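You operate a simulated robot arm through the tools that you are given. There is no shell and no other tool.

Carry out the task below with a simulated robot arm. There is one attempt and no reset: what you move stays moved.

JOB
Wipe the steel spanner and lay it in its outline.
Fine: wipe first, with the white pad, and put it back; the outline is in the top drawer; shut it. Set down upright: white pad. Where these are worked on the way, their far stop is far enough and under half their travel is too little: top drawer. What is to be rubbed or washed off counts as gone when no trace of it is left.
Where things are to end (x, y in the base frame): steel spanner within 0.03 m of [0.89, 0.52].

The check looks at the end state, three seconds after you hand in, the way a careful person would. Anything else that was tipped, shoved, dropped, spilled or broken makes it a failure.

ROBOT AND FRAMES
A 7-joint arm with a two-finger parallel gripper, fixed in place. Base frame: the origin is on the floor under the middle of its stand, x ahead of it, y to its left, z up. Lengths are in m, angles in degrees, forces in N, time in s.
It reaches about 1.372 m from its shoulder. Its first joint turns from -149.0 to 149.0 degrees. Payload 3.43 kg.
Tool frame: the origin (TCP) lies between the finger pads and is the grasp point; the fingertips stand 0.03 m ahead of it; z points along the fingers, y is the line along which they close. Largest opening 0.094 m; finger width 0.028, thickness 0.01; the body of the gripper, 0.05 by 0.096 m, starts 0.055 m behind the TCP.
Orientation is told as [roll, pitch, yaw] about the base's x, y, z axes, in that order, counted from this pose: with the fingers straight down and closing along the base's y, the tool's x points along the base's -x, its y along +y and its z along -z.

CONTROLS
- The arm moves only by the tool servo_tool. Its argument "increments" is a list of rows, each a list of 7 numbers: the shift along the base's x, y, z in m, then the turn, a rotation vector about the base's x, y, z in degrees, then the finger opening in m, from 0 to 0.094. In form: [[x, y, z, ax, ay, az, gripper], ...]. A call has 1 to 20 rows; each row is the pose to reach, as a shift and turn from the pose commanded when the call began. A row lasts 0.2 s, in which the tool goes at most 0.05 m and 8.6 degrees; a call with a longer step from one row to the next is refused whole, and so is a gripper value outside its range. A pose out of reach is approached as far as the arm can. The call stops where the force on the tool passes 90 N (or 10 N more than at its start, if that is more) or the arm is blocked; 0.2 s more then pass. Each finger travels about 0.045 m/s and halts on what it meets, pressing with about 26 N; the grip force reading is that of the motor and also rises with nothing between the fingers. The clock runs only during rows and for 0.2 s after the last one: add rows that repeat a pose to give the fingers time. It gives the time, the measured TCP pose, the force on the tool (base axes), the opening and the grip force at its end, in the units of the frame above (readings bear some noise), with the torque about the TCP (base axes, N m) and any sound that the robot's microphone picked up.
- Cameras (640 x 400 px; columns grow to the right, rows downward): "scene" is fixed at [0.2193, -0.6646, 1.3192]; the picture's right is [0.93, -0.37, 0.00], its down [-0.16, -0.39, -0.91] and it looks along [0.34, 0.84, -0.42] (base axes); focal length 340 px, centre (320, 200). "wrist" rides on the gripper at [0.076, 0.014, -0.102] in the tool frame; the picture's right is [-0.18, 0.98, 0.00], its down [-0.75, -0.14, -0.64] and it looks along [-0.63, -0.12, 0.77] (tool axes); focal length 243 px, centre (320, 200). There is no depth. A picture from a camera that has moved, and an enlarged one, comes with that camera's place and axes in the base frame and with its lens. The place of the scene camera against the robot may be out by one fixed shift of up to 0.025 m in any direction.
- camera(camera): a new picture of that camera. It takes no simulated time.
- zoom(camera, box): a new picture of the part [left, top, right, bottom] of that camera's present view, enlarged. It takes no simulated time.
- hand_in(): hands the job in; it is judged then, once.

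Nothing tells you positions but the pictures and the camera data. Unless the task says otherwise, let go and move clear before handing in.

The tools are called after "Call:" by a JSON object that holds its "name" and its "arguments". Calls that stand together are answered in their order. servo_tool: Moves the arm, as the interface text tells. Its arguments: {"type":"object","properties":{"increments":{"type":"array"}},"required":["increments"]} The other tools are called the same way: camera (camera) takes a picture; zoom (camera, box) takes an enlarged picture of a part of a camera's view; hand_in () hands the job in.

At the start:

```text
time: 0.0
tool_pos: [0.6761, 0.1658, 0.9893]
tcp_rot: [0.0, 0.1, 0.0]
force: [0.4, 0.2, -0.2]
torque: [-0.01, 0.01, -0.02]
gripper_width: 0.0942
finger_force: 0.0
```

scene: 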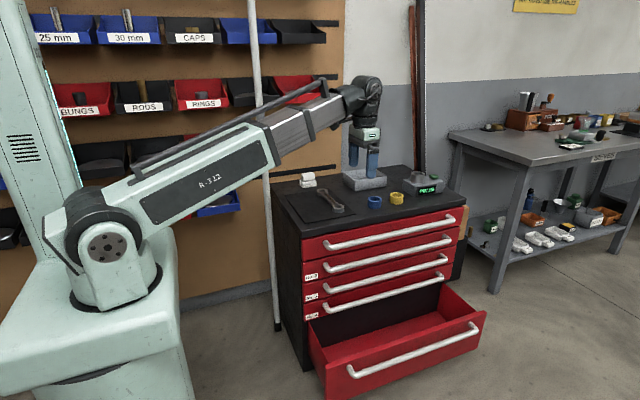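
wrist: 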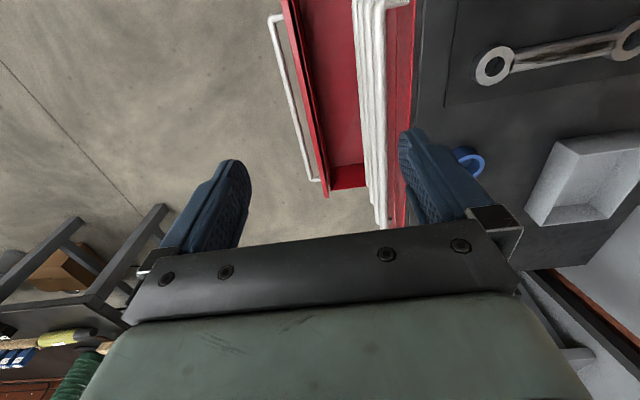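

I see a red tool chest with a spanner on its black top, a white pad near the back-left, a grey tray, blue and yellow rings, a small meter, and the bottom drawer standing open. I'll look closer before I move.

Call:
{"name": "zoom", "arguments": {"camera": "scene", "box": [260, 150, 480, 290]}}

Call:
{"name": "zoom", "arguments": {"camera": "scene", "box": [270, 160, 370, 230]}}

Call:
{"name": "camera", "arguments": {"camera": "wrist"}}

```text
2.86 times, centred on (370, 220) of scene
camera zoom: at [0.2193, -0.6646, 1.3192], right [0.93, -0.37, 0.0], down [-0.16, -0.39, -0.91], along [0.34, 0.84, -0.42], focal length 971 px, centre (177, 143)
```

zoom: 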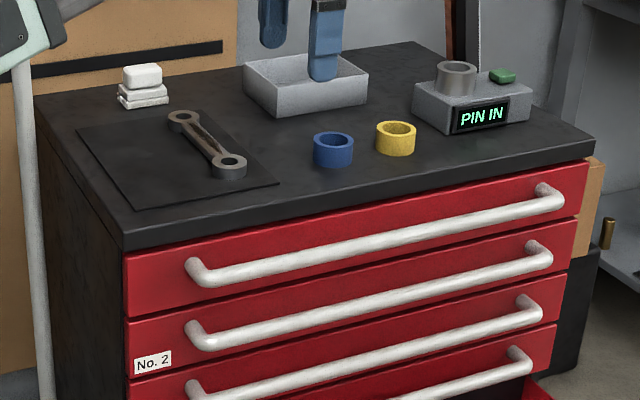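

```text
5.71 times, centred on (320, 195) of scene
camera zoom: at [0.2193, -0.6646, 1.3192], right [0.93, -0.37, 0.0], down [-0.16, -0.39, -0.91], along [0.34, 0.84, -0.42], focal length 1943 px, centre (320, 229)
```

zoom: 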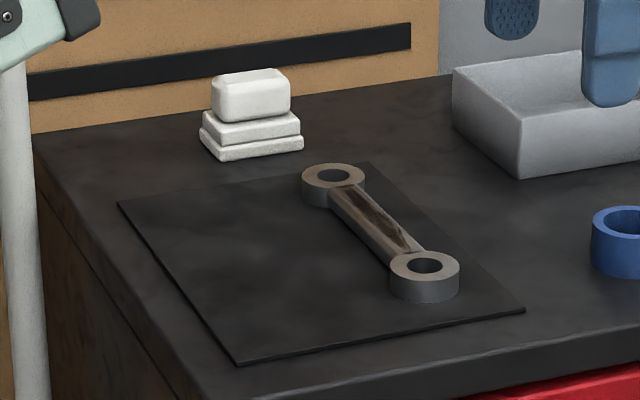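

```text
taken
camera wrist: at [0.5994, 0.1796, 1.0915], right [0.18, 0.98, 0.0], down [0.75, -0.14, 0.64], along [0.63, -0.12, -0.77], focal length 243 px, centre (320, 200)
```

wrist: 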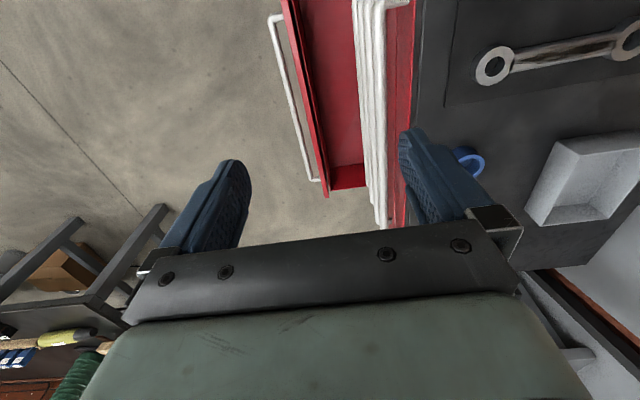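

The cabinet seems to be aligned with the base axes, with drawer fronts facing -y at about y=0.275 and the top at about z=0.75. I'll zoom in on the "PIN IN" device, the handles, the right side and the other areas before planning.

Call:
{"name": "zoom", "arguments": {"camera": "scene", "box": [390, 160, 480, 220]}}

Call:
{"name": "zoom", "arguments": {"camera": "scene", "box": [430, 190, 500, 240]}}

Call:
{"name": "zoom", "arguments": {"camera": "scene", "box": [290, 220, 390, 300]}}

Call:
{"name": "zoom", "arguments": {"camera": "scene", "box": [290, 270, 500, 400]}}

Call:
{"name": "zoom", "arguments": {"camera": "wrist", "box": [400, 0, 640, 150]}}

Call:
{"name": "zoom", "arguments": {"camera": "scene", "box": [440, 80, 640, 260]}}

```text
6.67 times, centred on (435, 190) of scene
camera zoom: at [0.2193, -0.6646, 1.3192], right [0.93, -0.37, 0.0], down [-0.16, -0.39, -0.91], along [0.34, 0.84, -0.42], focal length 2267 px, centre (-447, 267)
```

zoom: 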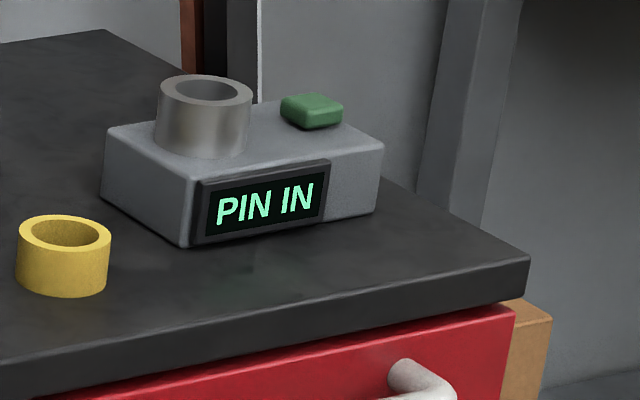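

```text
8.00 times, centred on (465, 215) of scene
camera zoom: at [0.2193, -0.6646, 1.3192], right [0.93, -0.37, 0.0], down [-0.16, -0.39, -0.91], along [0.34, 0.84, -0.42], focal length 2720 px, centre (-840, 80)
```

zoom: 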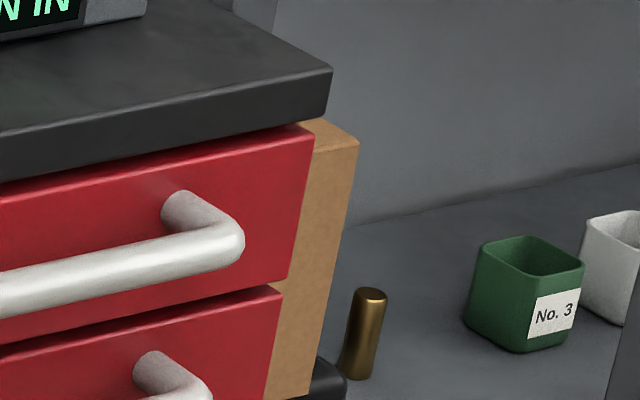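

```text
5.00 times, centred on (340, 260) of scene
camera zoom: at [0.2193, -0.6646, 1.3192], right [0.93, -0.37, 0.0], down [-0.16, -0.39, -0.91], along [0.34, 0.84, -0.42], focal length 1700 px, centre (220, -100)
```

zoom: 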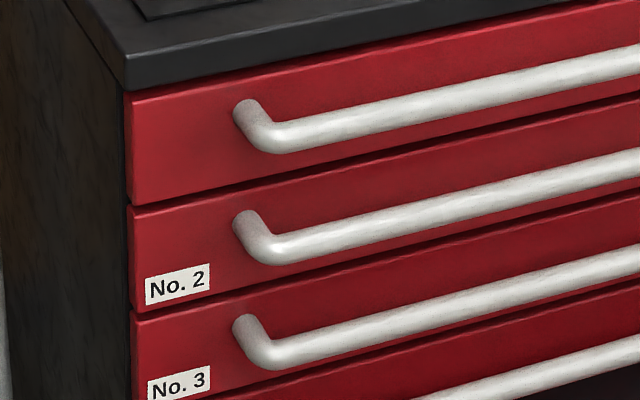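

```text
3.05 times, centred on (395, 335) of scene
camera zoom: at [0.2193, -0.6646, 1.3192], right [0.93, -0.37, 0.0], down [-0.16, -0.39, -0.91], along [0.34, 0.84, -0.42], focal length 1036 px, centre (91, -211)
```

zoom: 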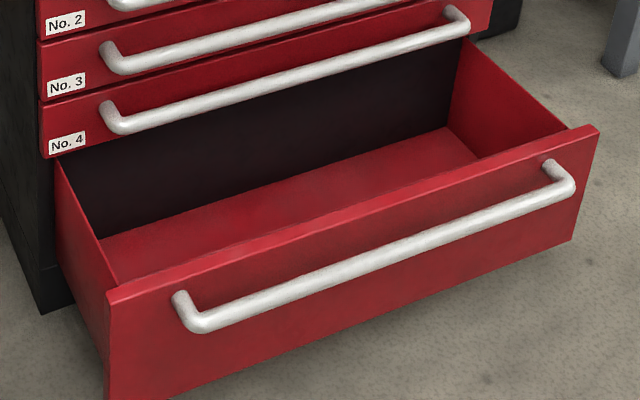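

```text
2.67 times, centred on (520, 75) of wrist
camera zoom: at [0.5994, 0.1796, 1.0915], right [0.18, 0.98, 0.0], down [0.75, -0.14, 0.64], along [0.63, -0.12, -0.77], focal length 647 px, centre (-213, 533)
```

zoom: 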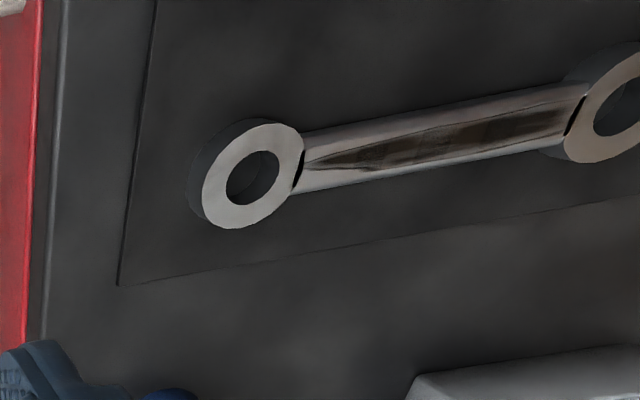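

```text
2.22 times, centred on (540, 170) of scene
camera zoom: at [0.2193, -0.6646, 1.3192], right [0.93, -0.37, 0.0], down [-0.16, -0.39, -0.91], along [0.34, 0.84, -0.42], focal length 756 px, centre (-169, 267)
```

zoom: 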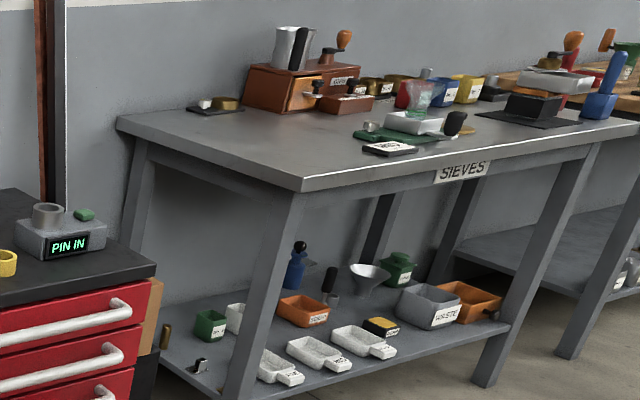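

The brown smear is on the spanner's shank, which runs along y at about x=0.70. I'll move up and over to look at the spanner and white pad with the wrist camera.

Call:
{"name": "servo_tool", "arguments": {"increments": [[-0.028, 0.035, 0.01, 0, 0, 0, 0.094], [-0.056, 0.07, 0.02, 0, 0, 0, 0.094], [-0.084, 0.105, 0.03, 0, 0, 0, 0.094], [-0.112, 0.14, 0.04, 0, 0, 0, 0.094], [-0.14, 0.175, 0.05, 0, 0, 0, 0.094], [-0.168, 0.21, 0.06, 0, 0, 0, 0.094], [-0.196, 0.245, 0.07, 0, 0, 0, 0.094], [-0.22, 0.28, 0.07, 0, 0, 0, 0.094]]}}

```text
time: 1.8
tool_pos: [0.4542, 0.4472, 1.0594]
tcp_rot: [0.1, 0.0, 0.0]
force: [-0.4, -0.7, -0.2]
torque: [-0.02, -0.01, 0.02]
gripper_width: 0.094
finger_force: 0.1
```

The arm has moved back to about (0.45, 0.45, 1.06). Next I'll take pictures of the cabinet top from here.

Call:
{"name": "camera", "arguments": {"camera": "wrist"}}

Call:
{"name": "camera", "arguments": {"camera": "scene"}}

```text
taken
camera wrist: at [0.3785, 0.4596, 1.1612], right [0.18, 0.98, 0.0], down [0.75, -0.14, 0.64], along [0.63, -0.12, -0.77], focal length 243 px, centre (320, 200)
```

wrist: 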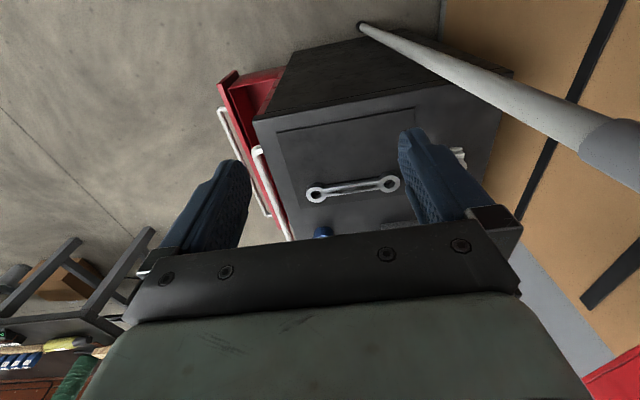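

```text
taken
```

scene: 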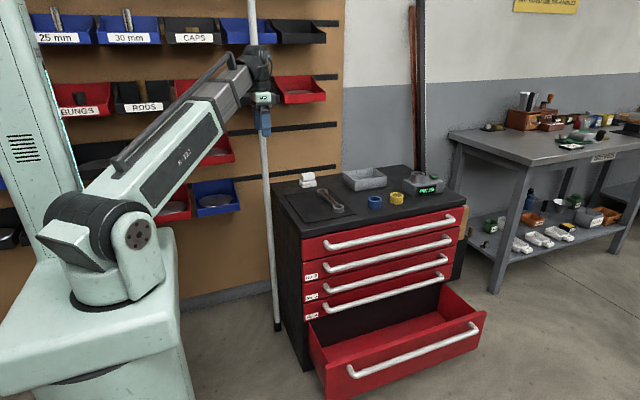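

The cabinet top is clear. A vertical pole stands beside it near (0.50, 0.61), and I'll keep away from that. I'll turn the gripper +90° about z while moving over the spanner, so the camera looks toward +y at the pad and spanner.

Call:
{"name": "servo_tool", "arguments": {"increments": [[0.017, 0, 0, 0, 0, 8, 0.094], [0.034, 0, 0, 0, 0, 16, 0.094], [0.05, 0, 0, 0, 0, 24, 0.094], [0.066, 0, 0, 0, 0, 32, 0.094], [0.083, 0, 0, 0, 0, 40, 0.094], [0.1, 0, 0, 0, 0, 48, 0.094], [0.117, 0, 0, 0, 0, 56, 0.094], [0.134, 0, 0, 0, 0, 64, 0.094], [0.15, 0, 0, 0, 0, 72, 0.094], [0.166, 0, -0.01, 0, 0, 80, 0.094], [0.183, 0, -0.02, 0, 0, 88, 0.094], [0.2, 0, -0.03, 0, 0, 90, 0.094]]}}

Call:
{"name": "camera", "arguments": {"camera": "wrist"}}

Call:
{"name": "camera", "arguments": {"camera": "scene"}}

```text
time: 4.4
tool_pos: [0.6562, 0.4463, 1.0293]
tcp_rot: [0.0, 0.0, 90.1]
force: [-0.5, 0.2, 0.2]
torque: [-0.01, -0.01, 0.02]
gripper_width: 0.0943
finger_force: 0.1
```

```text
taken
camera wrist: at [0.6418, 0.3699, 1.1319], right [-0.98, 0.18, 0.0], down [0.14, 0.75, 0.64], along [0.12, 0.63, -0.77], focal length 243 px, centre (320, 200)
```

wrist: 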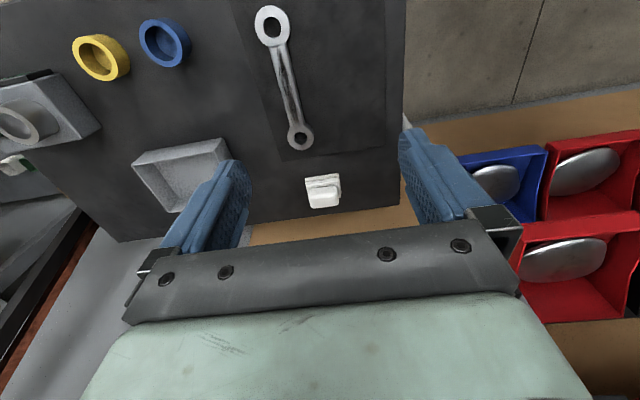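

```text
taken
```

scene: 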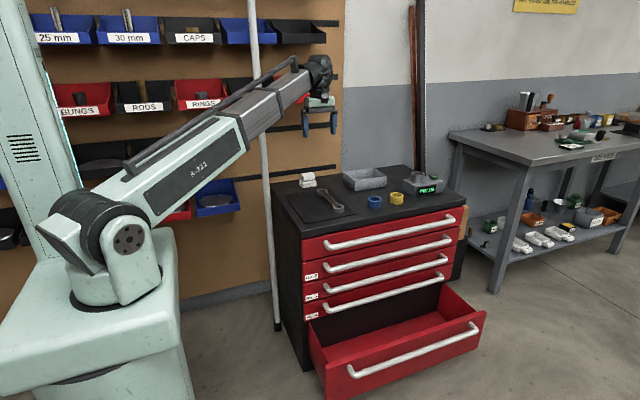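

Good view of everything on top now. I'll zoom in on the spanner and the pad to get accurate positions.

Call:
{"name": "zoom", "arguments": {"camera": "wrist", "box": [220, 0, 380, 100]}}

Call:
{"name": "zoom", "arguments": {"camera": "wrist", "box": [250, 110, 410, 220]}}

Call:
{"name": "zoom", "arguments": {"camera": "scene", "box": [280, 165, 340, 205]}}

```text
4.00 times, centred on (300, 50) of wrist
camera zoom: at [0.6418, 0.3699, 1.1319], right [-0.98, 0.18, 0.0], down [0.14, 0.75, 0.64], along [0.12, 0.63, -0.77], focal length 970 px, centre (400, 800)
```

zoom: 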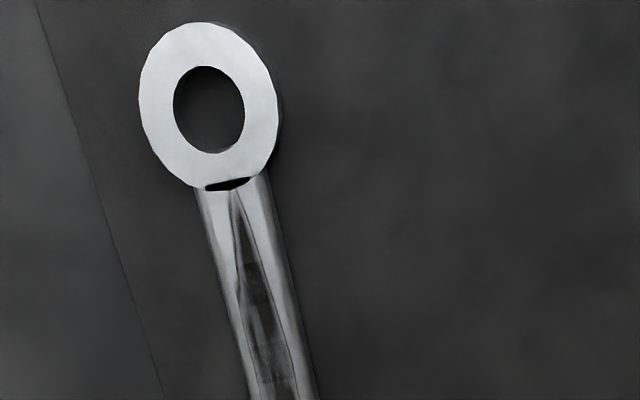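

```text
3.64 times, centred on (330, 165) of wrist
camera zoom: at [0.6418, 0.3699, 1.1319], right [-0.98, 0.18, 0.0], down [0.14, 0.75, 0.64], along [0.12, 0.63, -0.77], focal length 882 px, centre (284, 327)
```

zoom: 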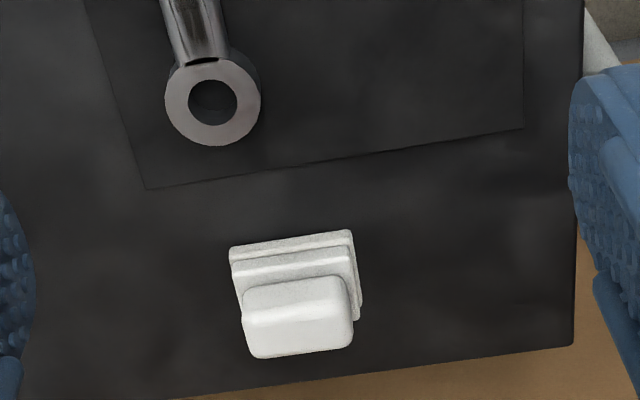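

```text
10.00 times, centred on (310, 185) of scene
camera zoom: at [0.2193, -0.6646, 1.3192], right [0.93, -0.37, 0.0], down [-0.16, -0.39, -0.91], along [0.34, 0.84, -0.42], focal length 3400 px, centre (420, 350)
```

zoom: 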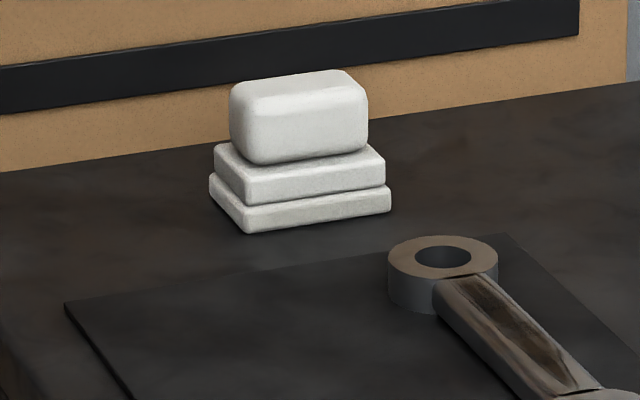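

From two wrist views I place the spanner's near ring top at about (0.71, 0.388, 0.737), so the cabinet top is nearer z≈0.715. I'll go lower for a second view to fix the heights and the pad's position.

Call:
{"name": "servo_tool", "arguments": {"increments": [[0.01, 0, -0.04, 0, 0, 0, 0.094], [0.02, -0.01, -0.08, 0, 0, 0, 0.094], [0.03, -0.02, -0.12, 0, 0, 0, 0.094], [0.03, -0.03, -0.16, 0, 0, 0, 0.094], [0.03, -0.03, -0.17, 0, 0, 0, 0.094]]}}

Call:
{"name": "camera", "arguments": {"camera": "wrist"}}

Call:
{"name": "zoom", "arguments": {"camera": "wrist", "box": [240, 90, 400, 190]}}

Call:
{"name": "zoom", "arguments": {"camera": "wrist", "box": [180, 0, 340, 100]}}

```text
time: 5.6
tool_pos: [0.6858, 0.4167, 0.8591]
tcp_rot: [0.1, 0.0, 90.1]
force: [0.1, 0.2, -0.2]
torque: [0.02, 0.01, 0.0]
gripper_width: 0.0942
finger_force: 0.1
```

```text
taken
camera wrist: at [0.6712, 0.3393, 0.9607], right [-0.98, 0.18, 0.0], down [0.14, 0.75, 0.64], along [0.12, 0.63, -0.77], focal length 243 px, centre (320, 200)
```

wrist: 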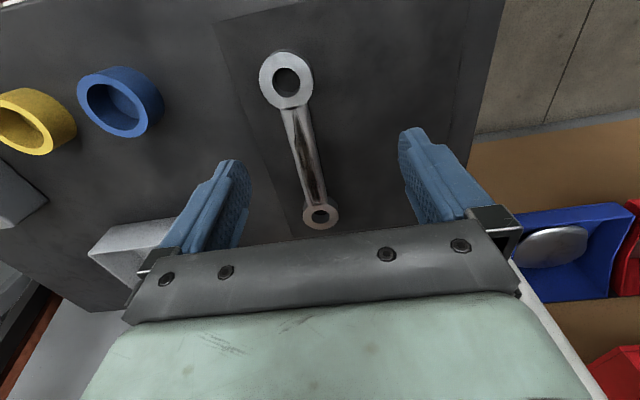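

```text
4.00 times, centred on (320, 140) of wrist
camera zoom: at [0.6712, 0.3393, 0.9607], right [-0.98, 0.18, 0.0], down [0.14, 0.75, 0.64], along [0.12, 0.63, -0.77], focal length 970 px, centre (320, 440)
```

zoom: 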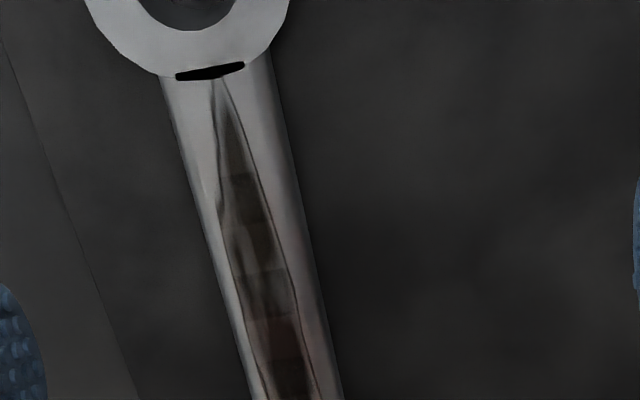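

```text
4.00 times, centred on (260, 50) of wrist
camera zoom: at [0.6712, 0.3393, 0.9607], right [-0.98, 0.18, 0.0], down [0.14, 0.75, 0.64], along [0.12, 0.63, -0.77], focal length 970 px, centre (560, 800)
```

zoom: 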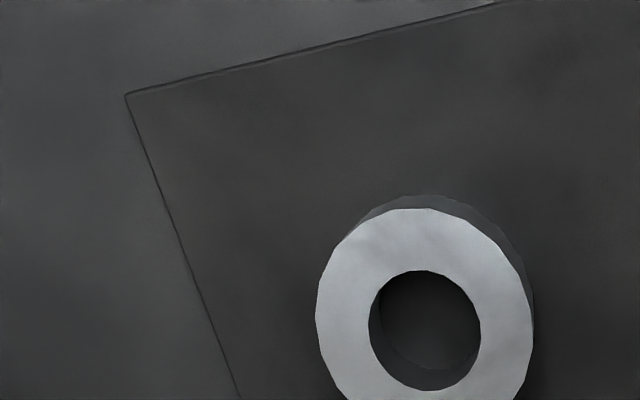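

The mat surface is at z≈0.717. The spanner's rings are centred near (0.710, 0.388) and (0.711, 0.548) with tops at 0.737, and the pad sits near (0.691, 0.675). Before going in, I'll check how close the arm is to the pole.

Call:
{"name": "camera", "arguments": {"camera": "scene"}}

Call:
{"name": "zoom", "arguments": {"camera": "scene", "box": [200, 40, 360, 220]}}

```text
taken
```

scene: 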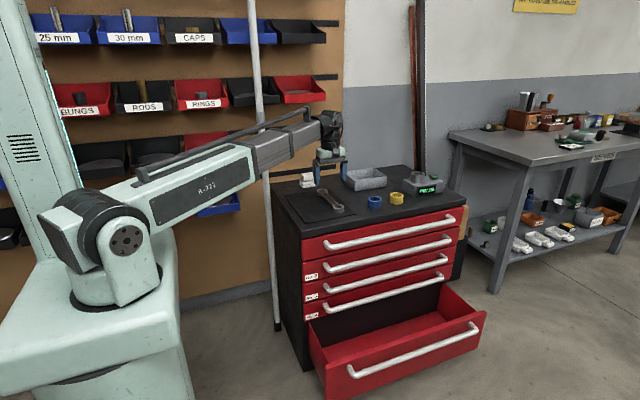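

```text
2.22 times, centred on (280, 130) of scene
camera zoom: at [0.2193, -0.6646, 1.3192], right [0.93, -0.37, 0.0], down [-0.16, -0.39, -0.91], along [0.34, 0.84, -0.42], focal length 756 px, centre (409, 356)
```

zoom: 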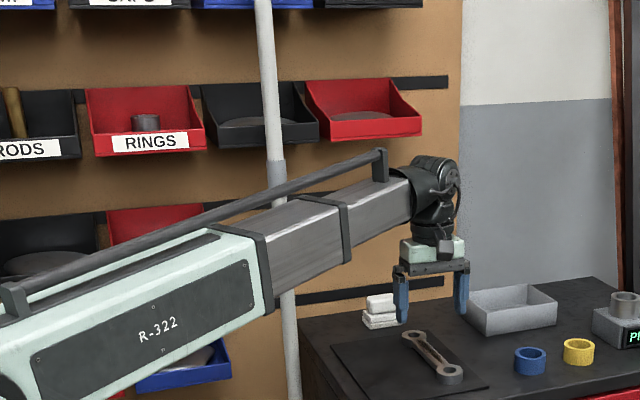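

The arm is a telescopic boom, and the bins on the wall hang over the cabinet's back edge at about z≥1.06. I'll stay low when near the pad. First a closer look at the pad from y≈0.54.

Call:
{"name": "servo_tool", "arguments": {"increments": [[0.0, 0.03, 0.015, 0, 0, 0, 0.094], [0.003, 0.06, 0.03, 0, 0, 0, 0.094], [0.005, 0.09, 0.045, 0, 0, 0, 0.094], [0.005, 0.123, 0.05, 0, 0, 0, 0.094]]}}

Call:
{"name": "camera", "arguments": {"camera": "wrist"}}

Call:
{"name": "zoom", "arguments": {"camera": "wrist", "box": [240, 140, 400, 240]}}

Call:
{"name": "zoom", "arguments": {"camera": "scene", "box": [200, 40, 360, 220]}}

```text
time: 6.6
tool_pos: [0.69, 0.5393, 0.9093]
tcp_rot: [0.0, 0.0, 90.0]
force: [0.8, -0.7, 0.5]
torque: [0.01, -0.01, 0.0]
gripper_width: 0.0939
finger_force: 0.1
```

```text
taken
camera wrist: at [0.6753, 0.462, 1.0119], right [-0.98, 0.18, 0.0], down [0.14, 0.75, 0.64], along [0.12, 0.63, -0.77], focal length 243 px, centre (320, 200)
```

wrist: 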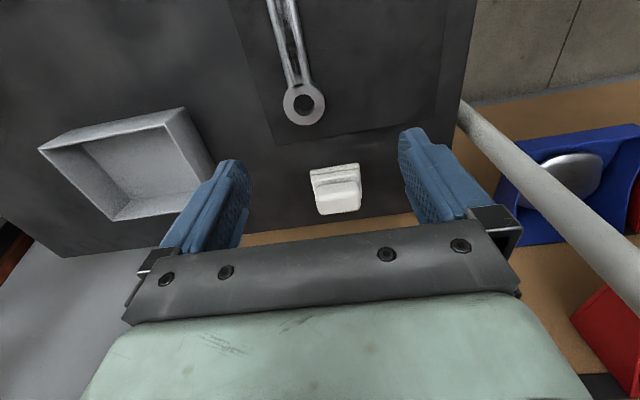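

```text
4.00 times, centred on (320, 190) of wrist
camera zoom: at [0.6753, 0.462, 1.0119], right [-0.98, 0.18, 0.0], down [0.14, 0.75, 0.64], along [0.12, 0.63, -0.77], focal length 970 px, centre (320, 240)
```

zoom: 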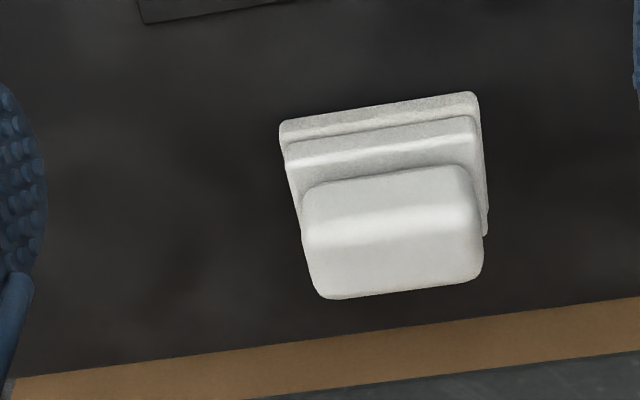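

```text
2.22 times, centred on (280, 130) of scene
camera zoom: at [0.2193, -0.6646, 1.3192], right [0.93, -0.37, 0.0], down [-0.16, -0.39, -0.91], along [0.34, 0.84, -0.42], focal length 756 px, centre (409, 356)
```

zoom: 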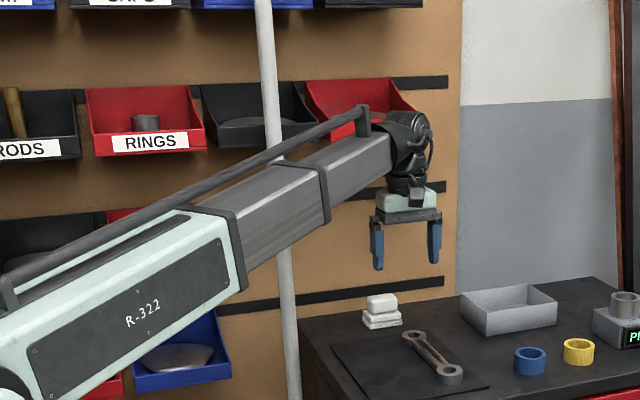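

The pad's base spans x 0.655–0.725 and y 0.649–0.705. The knob is centred near y≈0.674 with its top at about 0.772. I'll come down short of the pad at y=0.60, then slide in straddling the knob.

Call:
{"name": "servo_tool", "arguments": {"increments": [[0, 0.02, -0.035, 0, 0, 0, 0.094], [0, 0.04, -0.07, 0, 0, 0, 0.094], [0, 0.058, -0.1, 0, 0, 0, 0.094], [0, 0.06, -0.125, 0, 0, 0, 0.094], [0, 0.06, -0.13, 0, 0, 0, 0.094]]}}

Call:
{"name": "camera", "arguments": {"camera": "wrist"}}

Call:
{"name": "zoom", "arguments": {"camera": "scene", "box": [200, 60, 360, 220]}}

```text
time: 7.8
tool_pos: [0.6914, 0.5986, 0.779]
tcp_rot: [0.1, -0.1, 89.9]
force: [0.3, 0.2, -0.8]
torque: [0.03, -0.01, -0.01]
gripper_width: 0.0938
finger_force: 0.0
```

```text
taken
camera wrist: at [0.6771, 0.5219, 0.8811], right [-0.98, 0.18, 0.0], down [0.14, 0.75, 0.64], along [0.12, 0.63, -0.77], focal length 243 px, centre (320, 200)
```

wrist: 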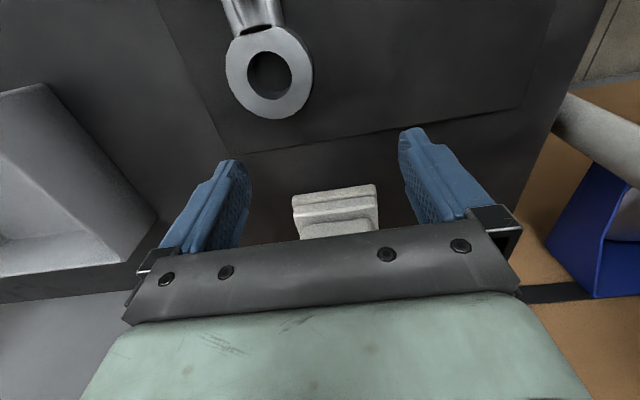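

```text
2.50 times, centred on (280, 140) of scene
camera zoom: at [0.2193, -0.6646, 1.3192], right [0.93, -0.37, 0.0], down [-0.16, -0.39, -0.91], along [0.34, 0.84, -0.42], focal length 850 px, centre (420, 350)
```

zoom: 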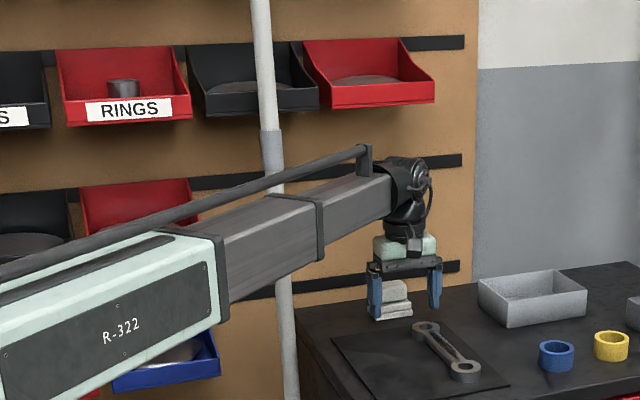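

The wrist stays well below the bins, and the pad's position is confirmed (centre x≈0.690). Now I slide in to y=0.674 with the fingers straddling the knob.

Call:
{"name": "servo_tool", "arguments": {"increments": [[-0.001, 0.02, -0.001, 0, 0, 0, 0.094], [-0.001, 0.04, -0.002, 0, 0, 0, 0.094], [-0.001, 0.06, -0.003, 0, 0, 0, 0.094], [-0.001, 0.076, -0.003, 0, 0, 0, 0.094]]}}

Call:
{"name": "camera", "arguments": {"camera": "wrist"}}

Call:
{"name": "zoom", "arguments": {"camera": "scene", "box": [200, 60, 360, 220]}}

Call:
{"name": "zoom", "arguments": {"camera": "scene", "box": [280, 155, 340, 195]}}

```text
time: 8.8
tool_pos: [0.6911, 0.6755, 0.7756]
tcp_rot: [0.0, 0.0, 89.9]
force: [-0.8, -0.4, -0.2]
torque: [0.01, 0.0, 0.01]
gripper_width: 0.0939
finger_force: 0.1
```

```text
taken
camera wrist: at [0.6755, 0.5986, 0.8781], right [-0.98, 0.18, 0.0], down [0.14, 0.75, 0.64], along [0.12, 0.63, -0.77], focal length 243 px, centre (320, 200)
```

wrist: 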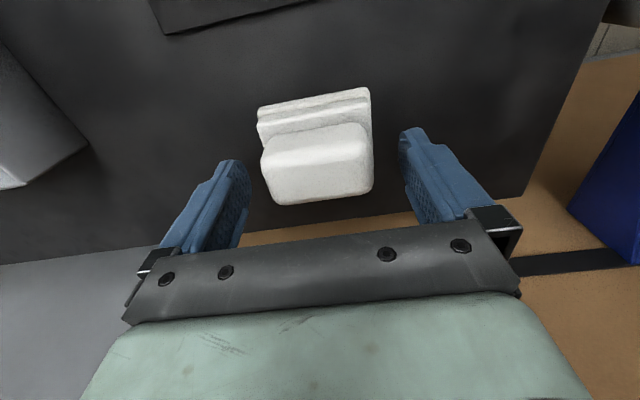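

```text
2.50 times, centred on (280, 140) of scene
camera zoom: at [0.2193, -0.6646, 1.3192], right [0.93, -0.37, 0.0], down [-0.16, -0.39, -0.91], along [0.34, 0.84, -0.42], focal length 850 px, centre (420, 350)
```

zoom: 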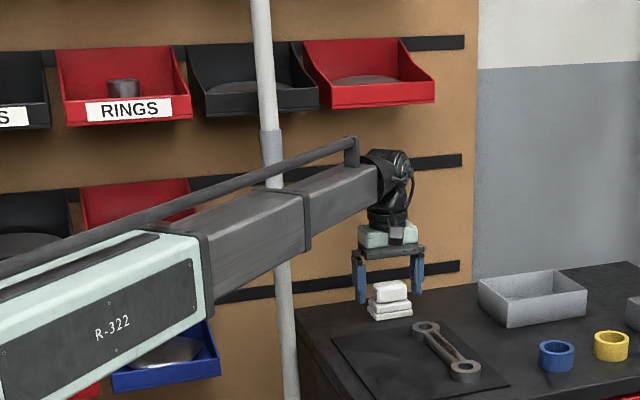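

```text
10.00 times, centred on (310, 175) of scene
camera zoom: at [0.2193, -0.6646, 1.3192], right [0.93, -0.37, 0.0], down [-0.16, -0.39, -0.91], along [0.34, 0.84, -0.42], focal length 3400 px, centre (420, 450)
```

zoom: 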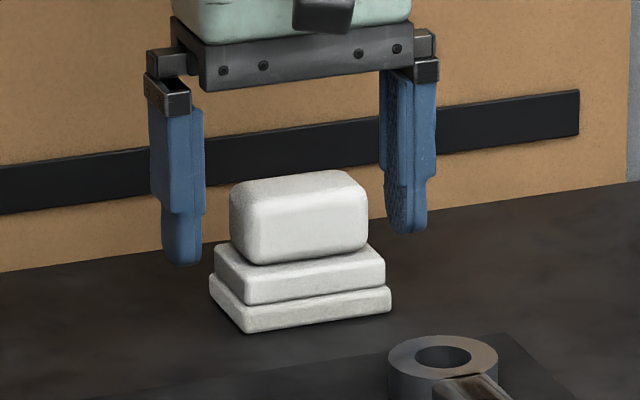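

The fingers straddle the knob evenly and the pole is clear. I'll nudge to the knob's centre and close.

Call:
{"name": "servo_tool", "arguments": {"increments": [[-0.001, -0.003, -0.001, 0, 0, 0, 0.094], [-0.001, -0.003, -0.001, 0, 0, 0, 0.075], [-0.001, -0.003, -0.001, 0, 0, 0, 0.05], [-0.001, -0.003, -0.001, 0, 0, 0, 0.03], [-0.001, -0.003, -0.001, 0, 0, 0, 0.03], [-0.001, -0.003, -0.001, 0, 0, 0, 0.03]]}}

Call:
{"name": "camera", "arguments": {"camera": "wrist"}}

Call:
{"name": "zoom", "arguments": {"camera": "scene", "box": [280, 155, 340, 195]}}

```text
time: 10.2
tool_pos: [0.6891, 0.6724, 0.7741]
tcp_rot: [0.0, 0.0, 90.0]
force: [0.2, 0.0, 0.4]
torque: [-0.02, -0.09, 0.01]
gripper_width: 0.0654
finger_force: 26.1
```

```text
taken
camera wrist: at [0.6744, 0.5955, 0.877], right [-0.98, 0.18, 0.0], down [0.14, 0.75, 0.64], along [0.12, 0.63, -0.77], focal length 243 px, centre (320, 200)
```

wrist: 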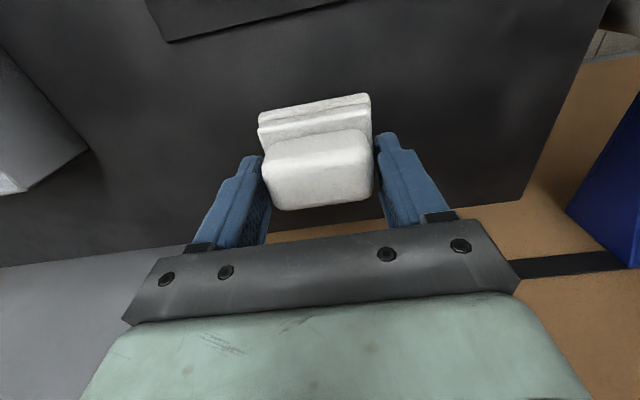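

```text
10.00 times, centred on (310, 175) of scene
camera zoom: at [0.2193, -0.6646, 1.3192], right [0.93, -0.37, 0.0], down [-0.16, -0.39, -0.91], along [0.34, 0.84, -0.42], focal length 3400 px, centre (420, 450)
```

zoom: 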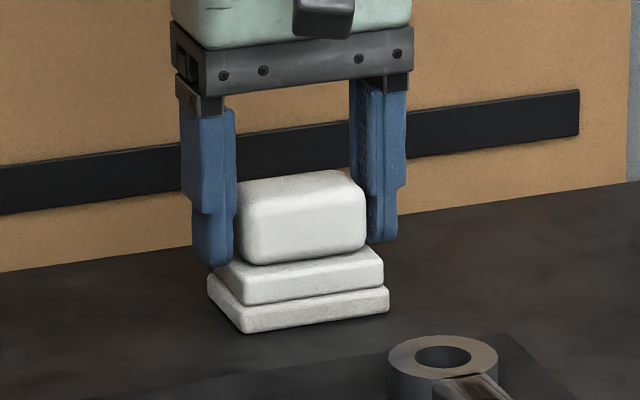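

The pad is gripped (width 0.065, 26 N). I'll lift slightly, back away from the wall and then rise over the spanner's shank.

Call:
{"name": "servo_tool", "arguments": {"increments": [[0, 0, 0.01, 0, 0, 0, 0.03], [0, -0.005, 0.025, 0, 0, 0, 0.03], [0.003, -0.04, 0.045, 0, 0, 0, 0.03], [0.009, -0.08, 0.06, 0, 0, 0, 0.03], [0.015, -0.12, 0.07, 0, 0, 0, 0.03], [0.021, -0.165, 0.07, 0, 0, 0, 0.03], [0.021, -0.209, 0.06, 0, 0, 0, 0.03], [0.021, -0.209, 0.05, 0, 0, 0, 0.03]]}}

Call:
{"name": "camera", "arguments": {"camera": "wrist"}}

Call:
{"name": "zoom", "arguments": {"camera": "scene", "box": [290, 155, 370, 215]}}

```text
time: 12.0
tool_pos: [0.709, 0.4639, 0.8257]
tcp_rot: [-0.1, 0.0, 90.0]
force: [-0.2, -0.9, -0.5]
torque: [0.01, 0.0, 0.02]
gripper_width: 0.0655
finger_force: 25.7
```

```text
taken
camera wrist: at [0.6942, 0.387, 0.9271], right [-0.98, 0.18, 0.0], down [0.14, 0.75, 0.64], along [0.12, 0.63, -0.77], focal length 243 px, centre (320, 200)
```

wrist: 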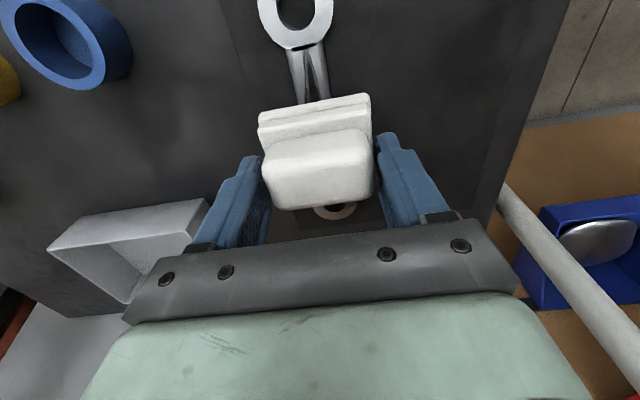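

```text
6.67 times, centred on (330, 185) of scene
camera zoom: at [0.2193, -0.6646, 1.3192], right [0.93, -0.37, 0.0], down [-0.16, -0.39, -0.91], along [0.34, 0.84, -0.42], focal length 2267 px, centre (253, 300)
```

zoom: 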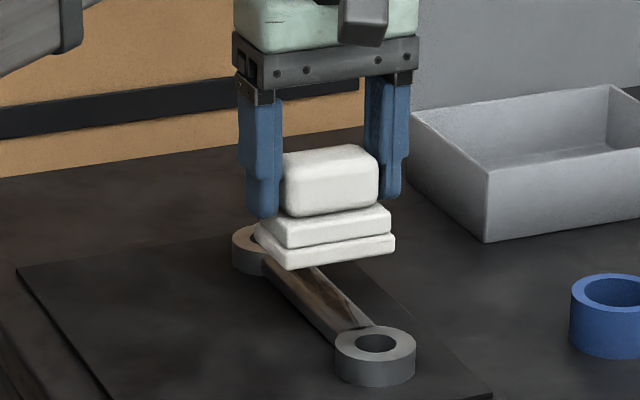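

The pad is upright above the shank. I'll lower it in small steps to find contact.

Call:
{"name": "servo_tool", "arguments": {"increments": [[0.001, 0, -0.01, 0, 0, 0, 0.03], [0.001, 0, -0.02, 0, 0, 0, 0.03], [0.001, 0, -0.025, 0, 0, 0, 0.03], [0.001, 0, -0.027, 0, 0, 0, 0.03]]}}

Call:
{"name": "servo_tool", "arguments": {"increments": [[0, 0, -0.0015, 0, 0, 0, 0.03], [0, 0, -0.003, 0, 0, 0, 0.03]]}}

Call:
{"name": "servo_tool", "arguments": {"increments": [[0, 0, -0.001, 0, 0, 0, 0.03], [0, 0, -0.002, 0, 0, 0, 0.03]]}}

```text
time: 13.0
tool_pos: [0.7118, 0.4635, 0.7988]
tcp_rot: [0.0, 0.0, 90.1]
force: [0.6, 1.1, -1.2]
torque: [0.01, 0.05, -0.01]
gripper_width: 0.0655
finger_force: 26.2
```

```text
time: 13.6
tool_pos: [0.7114, 0.4632, 0.7954]
tcp_rot: [0.0, 0.0, 89.9]
force: [-0.9, 0.0, -0.9]
torque: [0.02, 0.03, 0.0]
gripper_width: 0.0653
finger_force: 26.2
```

```text
time: 14.2
tool_pos: [0.7104, 0.4641, 0.7938]
tcp_rot: [-0.2, -0.1, 90.0]
force: [-1.0, 3.5, 22.7]
torque: [-0.14, 0.07, 0.02]
gripper_width: 0.0653
finger_force: 25.5
```

Contact with the shank at TCP z≈0.794, about 23 N. I'll ease off slightly and stroke along the shank between the rings.

Call:
{"name": "servo_tool", "arguments": {"increments": [[0, 0, 0.0006, 0, 0, 0, 0.03], [0, -0.01, 0.0006, 0, 0, 0, 0.03], [0, -0.02, 0.0006, 0, 0, 0, 0.03], [0, -0.027, 0.0006, 0, 0, 0, 0.03]]}}

```text
time: 15.2
tool_pos: [0.7103, 0.4364, 0.7939]
tcp_rot: [0.0, 0.1, 90.0]
force: [-0.7, 6.0, 15.2]
torque: [0.4, -0.05, 0.01]
gripper_width: 0.0653
finger_force: 26.1
```

The stroke works at about 15 N. I'll continue with full back-and-forth strokes.

Call:
{"name": "servo_tool", "arguments": {"increments": [[0, 0.014, 0, 0, 0, 0, 0.03], [0, 0.028, 0, 0, 0, 0, 0.03], [0, 0.042, 0, 0, 0, 0, 0.03], [0, 0.055, 0, 0, 0, 0, 0.03], [0, 0.042, 0, 0, 0, 0, 0.03], [0, 0.028, 0, 0, 0, 0, 0.03], [0, 0.014, 0, 0, 0, 0, 0.03], [0, 0.0, 0, 0, 0, 0, 0.03], [0, 0.014, 0, 0, 0, 0, 0.03], [0, 0.028, 0, 0, 0, 0, 0.03], [0, 0.042, 0, 0, 0, 0, 0.03], [0, 0.055, 0, 0, 0, 0, 0.03]]}}

Call:
{"name": "camera", "arguments": {"camera": "wrist"}}

Call:
{"name": "zoom", "arguments": {"camera": "wrist", "box": [240, 0, 400, 100]}}

Call:
{"name": "zoom", "arguments": {"camera": "scene", "box": [290, 165, 370, 220]}}

```text
time: 17.8
tool_pos: [0.7119, 0.4913, 0.7934]
tcp_rot: [-0.1, 0.0, 90.1]
force: [-0.2, -8.0, 20.6]
torque: [-0.32, 0.03, 0.04]
gripper_width: 0.0654
finger_force: 26.1
```

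```text
taken
camera wrist: at [0.6967, 0.4141, 0.8958], right [-0.98, 0.18, 0.0], down [0.14, 0.75, 0.64], along [0.12, 0.63, -0.77], focal length 243 px, centre (320, 200)
```

wrist: 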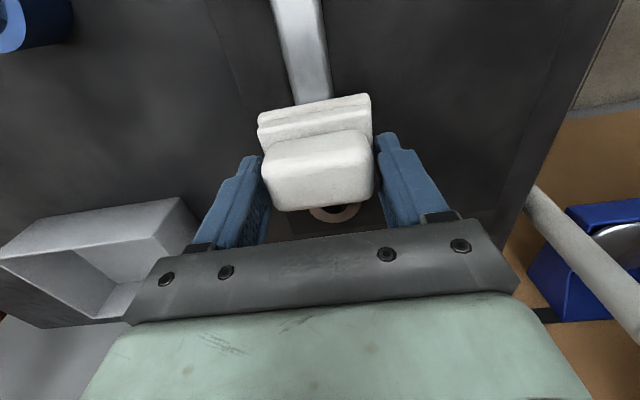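

```text
4.00 times, centred on (320, 50) of wrist
camera zoom: at [0.6967, 0.4141, 0.8958], right [-0.98, 0.18, 0.0], down [0.14, 0.75, 0.64], along [0.12, 0.63, -0.77], focal length 970 px, centre (320, 800)
```

zoom: 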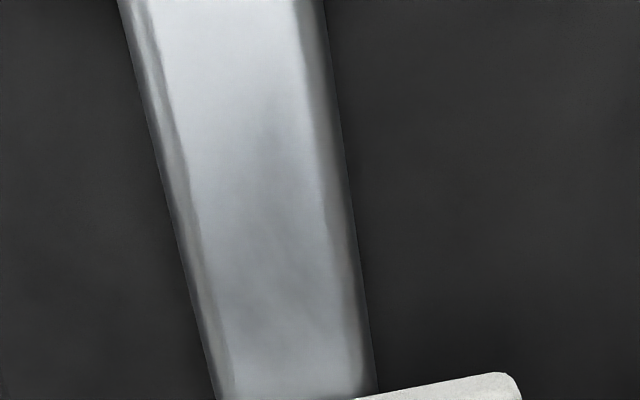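

```text
7.27 times, centred on (330, 192) of scene
camera zoom: at [0.2193, -0.6646, 1.3192], right [0.93, -0.37, 0.0], down [-0.16, -0.39, -0.91], along [0.34, 0.84, -0.42], focal length 2473 px, centre (247, 254)
```

zoom: 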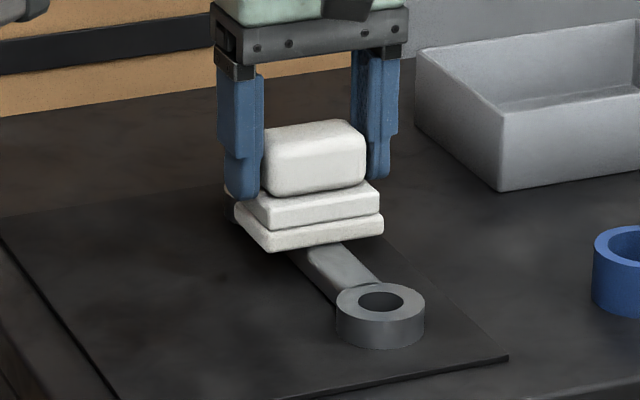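

The stain is gone where I can see the shank. I'll do one more full pass with slightly longer ends, then lift to inspect the whole shank.

Call:
{"name": "servo_tool", "arguments": {"increments": [[0.003, 0.002, 0, 0, 0, 0, 0.03], [0.003, -0.014, 0, 0, 0, 0, 0.03], [0.003, -0.028, 0, 0, 0, 0, 0.03], [0.003, -0.042, 0, 0, 0, 0, 0.03], [0.003, -0.058, 0, 0, 0, 0, 0.03], [-0.003, -0.058, 0, 0, 0, 0, 0.03], [-0.003, -0.042, 0, 0, 0, 0, 0.03], [-0.003, -0.028, 0, 0, 0, 0, 0.03], [-0.003, -0.014, 0, 0, 0, 0, 0.03], [-0.003, 0.002, 0, 0, 0, 0, 0.03], [0, -0.014, 0, 0, 0, 0, 0.03], [0, -0.03, 0, 0, 0, 0, 0.03], [0, -0.03, 0.01, 0, 0, 0, 0.03], [0, -0.03, 0.04, 0, 0, 0, 0.03], [0, 0.01, 0.07, 0, 0, 0, 0.03], [0, 0.05, 0.08, 0, 0, 0, 0.03]]}}

Call:
{"name": "camera", "arguments": {"camera": "wrist"}}

Call:
{"name": "zoom", "arguments": {"camera": "wrist", "box": [240, 0, 400, 100]}}

Call:
{"name": "zoom", "arguments": {"camera": "scene", "box": [290, 165, 370, 220]}}

```text
time: 21.2
tool_pos: [0.7103, 0.5404, 0.8736]
tcp_rot: [0.0, 0.0, 90.0]
force: [-1.4, -0.7, -1.2]
torque: [0.03, -0.01, -0.04]
gripper_width: 0.0653
finger_force: 26.1
```

```text
taken
camera wrist: at [0.6955, 0.4635, 0.9757], right [-0.98, 0.18, 0.0], down [0.14, 0.75, 0.64], along [0.12, 0.63, -0.77], focal length 243 px, centre (320, 200)
```

wrist: 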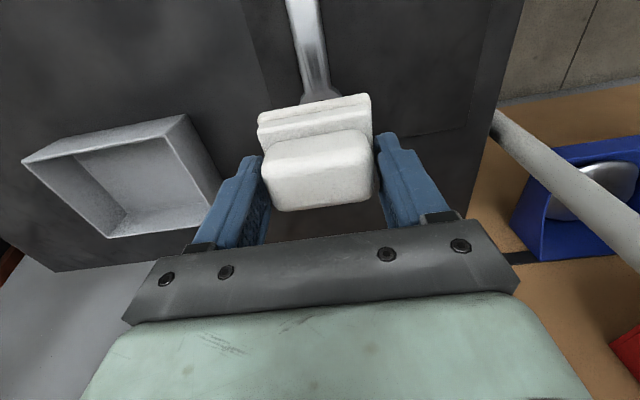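

```text
4.00 times, centred on (320, 50) of wrist
camera zoom: at [0.6955, 0.4635, 0.9757], right [-0.98, 0.18, 0.0], down [0.14, 0.75, 0.64], along [0.12, 0.63, -0.77], focal length 970 px, centre (320, 800)
```

zoom: 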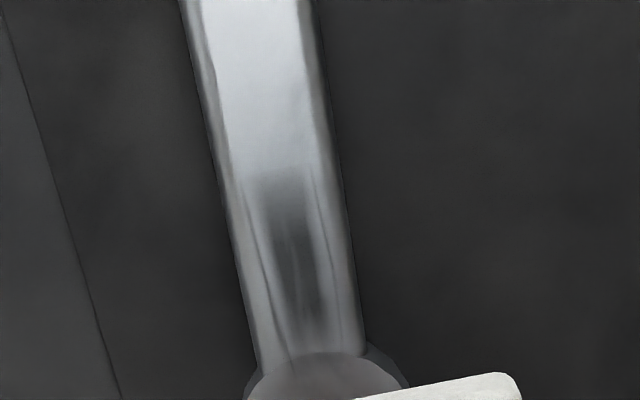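

```text
7.27 times, centred on (330, 192) of scene
camera zoom: at [0.2193, -0.6646, 1.3192], right [0.93, -0.37, 0.0], down [-0.16, -0.39, -0.91], along [0.34, 0.84, -0.42], focal length 2473 px, centre (247, 254)
```

zoom: 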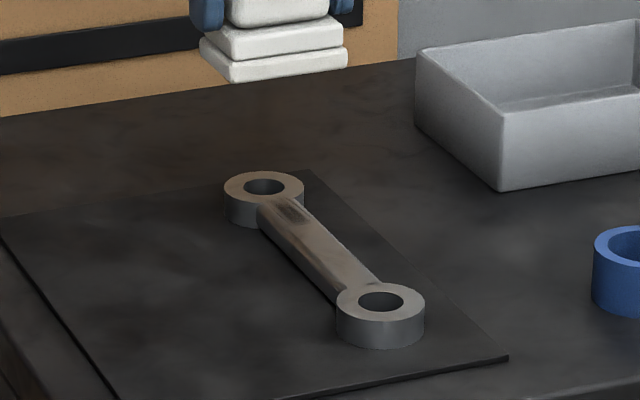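

A faint dark trace remains near the far ring, at about y 0.49–0.52. I'll go back down and work that end more.

Call:
{"name": "servo_tool", "arguments": {"increments": [[0, -0.03, -0.03, 0, 0, 0, 0.03], [0, -0.055, -0.055, 0, 0, 0, 0.03], [0, -0.055, -0.072, 0, 0, 0, 0.03], [0, -0.055, -0.078, 0, 0, 0, 0.03], [0, -0.055, -0.0795, 0, 0, 0, 0.03]]}}

```text
time: 22.4
tool_pos: [0.7098, 0.486, 0.7941]
tcp_rot: [0.0, 0.0, 90.0]
force: [-0.2, 0.6, -0.9]
torque: [0.01, -0.03, 0.01]
gripper_width: 0.0657
finger_force: 25.8
```

Call:
{"name": "servo_tool", "arguments": {"increments": [[0, 0, -0.0005, 0, 0, 0, 0.03], [0, 0.0, -0.001, 0, 0, 0, 0.03], [0, 0.006, -0.001, 0, 0, 0, 0.03], [0, 0.012, -0.001, 0, 0, 0, 0.03]]}}

```text
time: 23.4
tool_pos: [0.7094, 0.4976, 0.7937]
tcp_rot: [0.0, 0.0, 90.0]
force: [0.7, -1.0, 2.5]
torque: [0.02, 0.0, -0.01]
gripper_width: 0.0653
finger_force: 26.3
```

Light contact so far and no catch on the ring. I'll press a little more and push further toward the far ring.

Call:
{"name": "servo_tool", "arguments": {"increments": [[0, 0, -0.0007, 0, 0, 0, 0.03], [0, 0.003, -0.0007, 0, 0, 0, 0.03], [0, 0.006, -0.0007, 0, 0, 0, 0.03]]}}

```text
time: 24.2
tool_pos: [0.7105, 0.5044, 0.7937]
tcp_rot: [0.1, -0.1, 90.0]
force: [0.5, -4.3, 8.5]
torque: [-0.12, -0.06, -0.01]
gripper_width: 0.0653
finger_force: 25.8
```

Call:
{"name": "servo_tool", "arguments": {"increments": [[0, 0.003, 0, 0, 0, 0, 0.03], [0, 0.006, 0, 0, 0, 0, 0.03], [0, 0.006, 0, 0, 0, 0, 0.03]]}}

```text
time: 25.0
tool_pos: [0.71, 0.511, 0.7928]
tcp_rot: [-0.1, -0.1, 90.0]
force: [0.4, -2.7, 5.1]
torque: [-0.05, -0.07, -0.07]
gripper_width: 0.0652
finger_force: 25.7
```

No ring contact yet, so there's room. I'll stroke across the far end with firmer pressure.

Call:
{"name": "servo_tool", "arguments": {"increments": [[0, 0, -0.0005, 0, 0, 0, 0.03], [0, 0.004, -0.0005, 0, 0, 0, 0.03], [0, 0.008, -0.0005, 0, 0, 0, 0.03], [0, 0, -0.0005, 0, 0, 0, 0.03], [0, -0.01, -0.0005, 0, 0, 0, 0.03], [0, -0.02, -0.0005, 0, 0, 0, 0.03], [0, -0.03, -0.0005, 0, 0, 0, 0.03], [0, -0.02, -0.0005, 0, 0, 0, 0.03], [0, -0.01, -0.0005, 0, 0, 0, 0.03], [0, 0, -0.0005, 0, 0, 0, 0.03], [0, 0.008, -0.0005, 0, 0, 0, 0.03]]}}

```text
time: 27.4
tool_pos: [0.7103, 0.5189, 0.7927]
tcp_rot: [0.0, -0.1, 90.0]
force: [0.2, 0.2, -0.7]
torque: [0.0, -0.01, 0.0]
gripper_width: 0.0655
finger_force: 25.4
```

Force dropped to zero at the same height, so I need to see whether something shifted.

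Call:
{"name": "camera", "arguments": {"camera": "wrist"}}

Call:
{"name": "zoom", "arguments": {"camera": "scene", "box": [290, 155, 370, 215]}}

Call:
{"name": "zoom", "arguments": {"camera": "wrist", "box": [240, 0, 400, 100]}}

```text
taken
camera wrist: at [0.6964, 0.4416, 0.8949], right [-0.98, 0.18, 0.0], down [0.14, 0.75, 0.64], along [0.12, 0.63, -0.77], focal length 243 px, centre (320, 200)
```

wrist: 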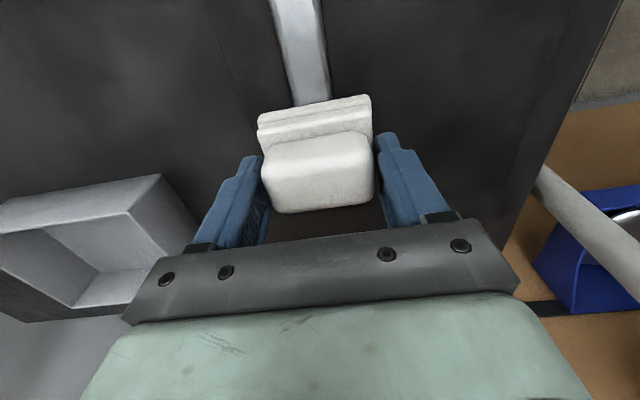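

```text
6.67 times, centred on (330, 185) of scene
camera zoom: at [0.2193, -0.6646, 1.3192], right [0.93, -0.37, 0.0], down [-0.16, -0.39, -0.91], along [0.34, 0.84, -0.42], focal length 2267 px, centre (253, 300)
```

zoom: 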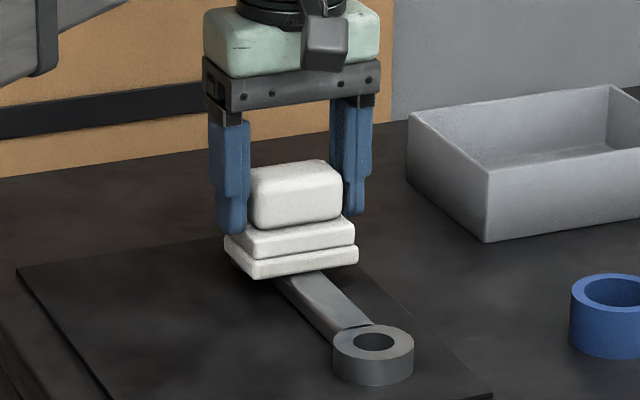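

```text
4.00 times, centred on (320, 50) of wrist
camera zoom: at [0.6964, 0.4416, 0.8949], right [-0.98, 0.18, 0.0], down [0.14, 0.75, 0.64], along [0.12, 0.63, -0.77], focal length 970 px, centre (320, 800)
```

zoom: 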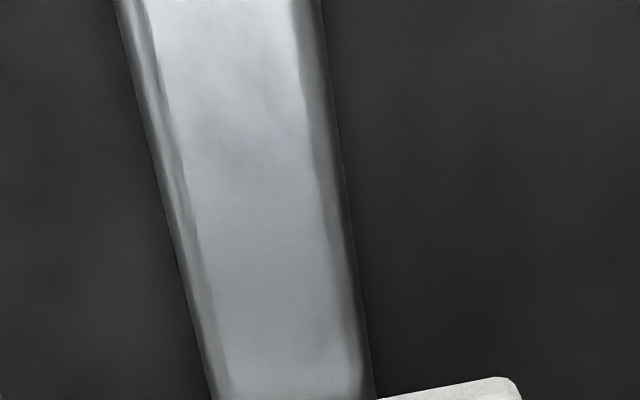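

The pad looks to have slipped up slightly in the grip. I'll lower it further until firm contact returns.

Call:
{"name": "servo_tool", "arguments": {"increments": [[0, -0.005, -0.0007, 0, 0, 0, 0.03], [0, -0.01, -0.0014, 0, 0, 0, 0.03]]}}

Call:
{"name": "servo_tool", "arguments": {"increments": [[0, 0.0, -0.0007, 0, 0, 0, 0.03], [0, -0.003, -0.0007, 0, 0, 0, 0.03]]}}

```text
time: 28.0
tool_pos: [0.7104, 0.509, 0.7917]
tcp_rot: [-0.1, -0.2, 90.1]
force: [0.3, 6.8, 16.3]
torque: [0.14, 0.07, -0.03]
gripper_width: 0.0655
finger_force: 25.8
```

```text
time: 28.6
tool_pos: [0.7105, 0.5051, 0.7903]
tcp_rot: [-0.2, -0.2, 90.0]
force: [0.4, 10.4, 22.0]
torque: [0.27, -0.09, -0.01]
gripper_width: 0.0656
finger_force: 26.2
```

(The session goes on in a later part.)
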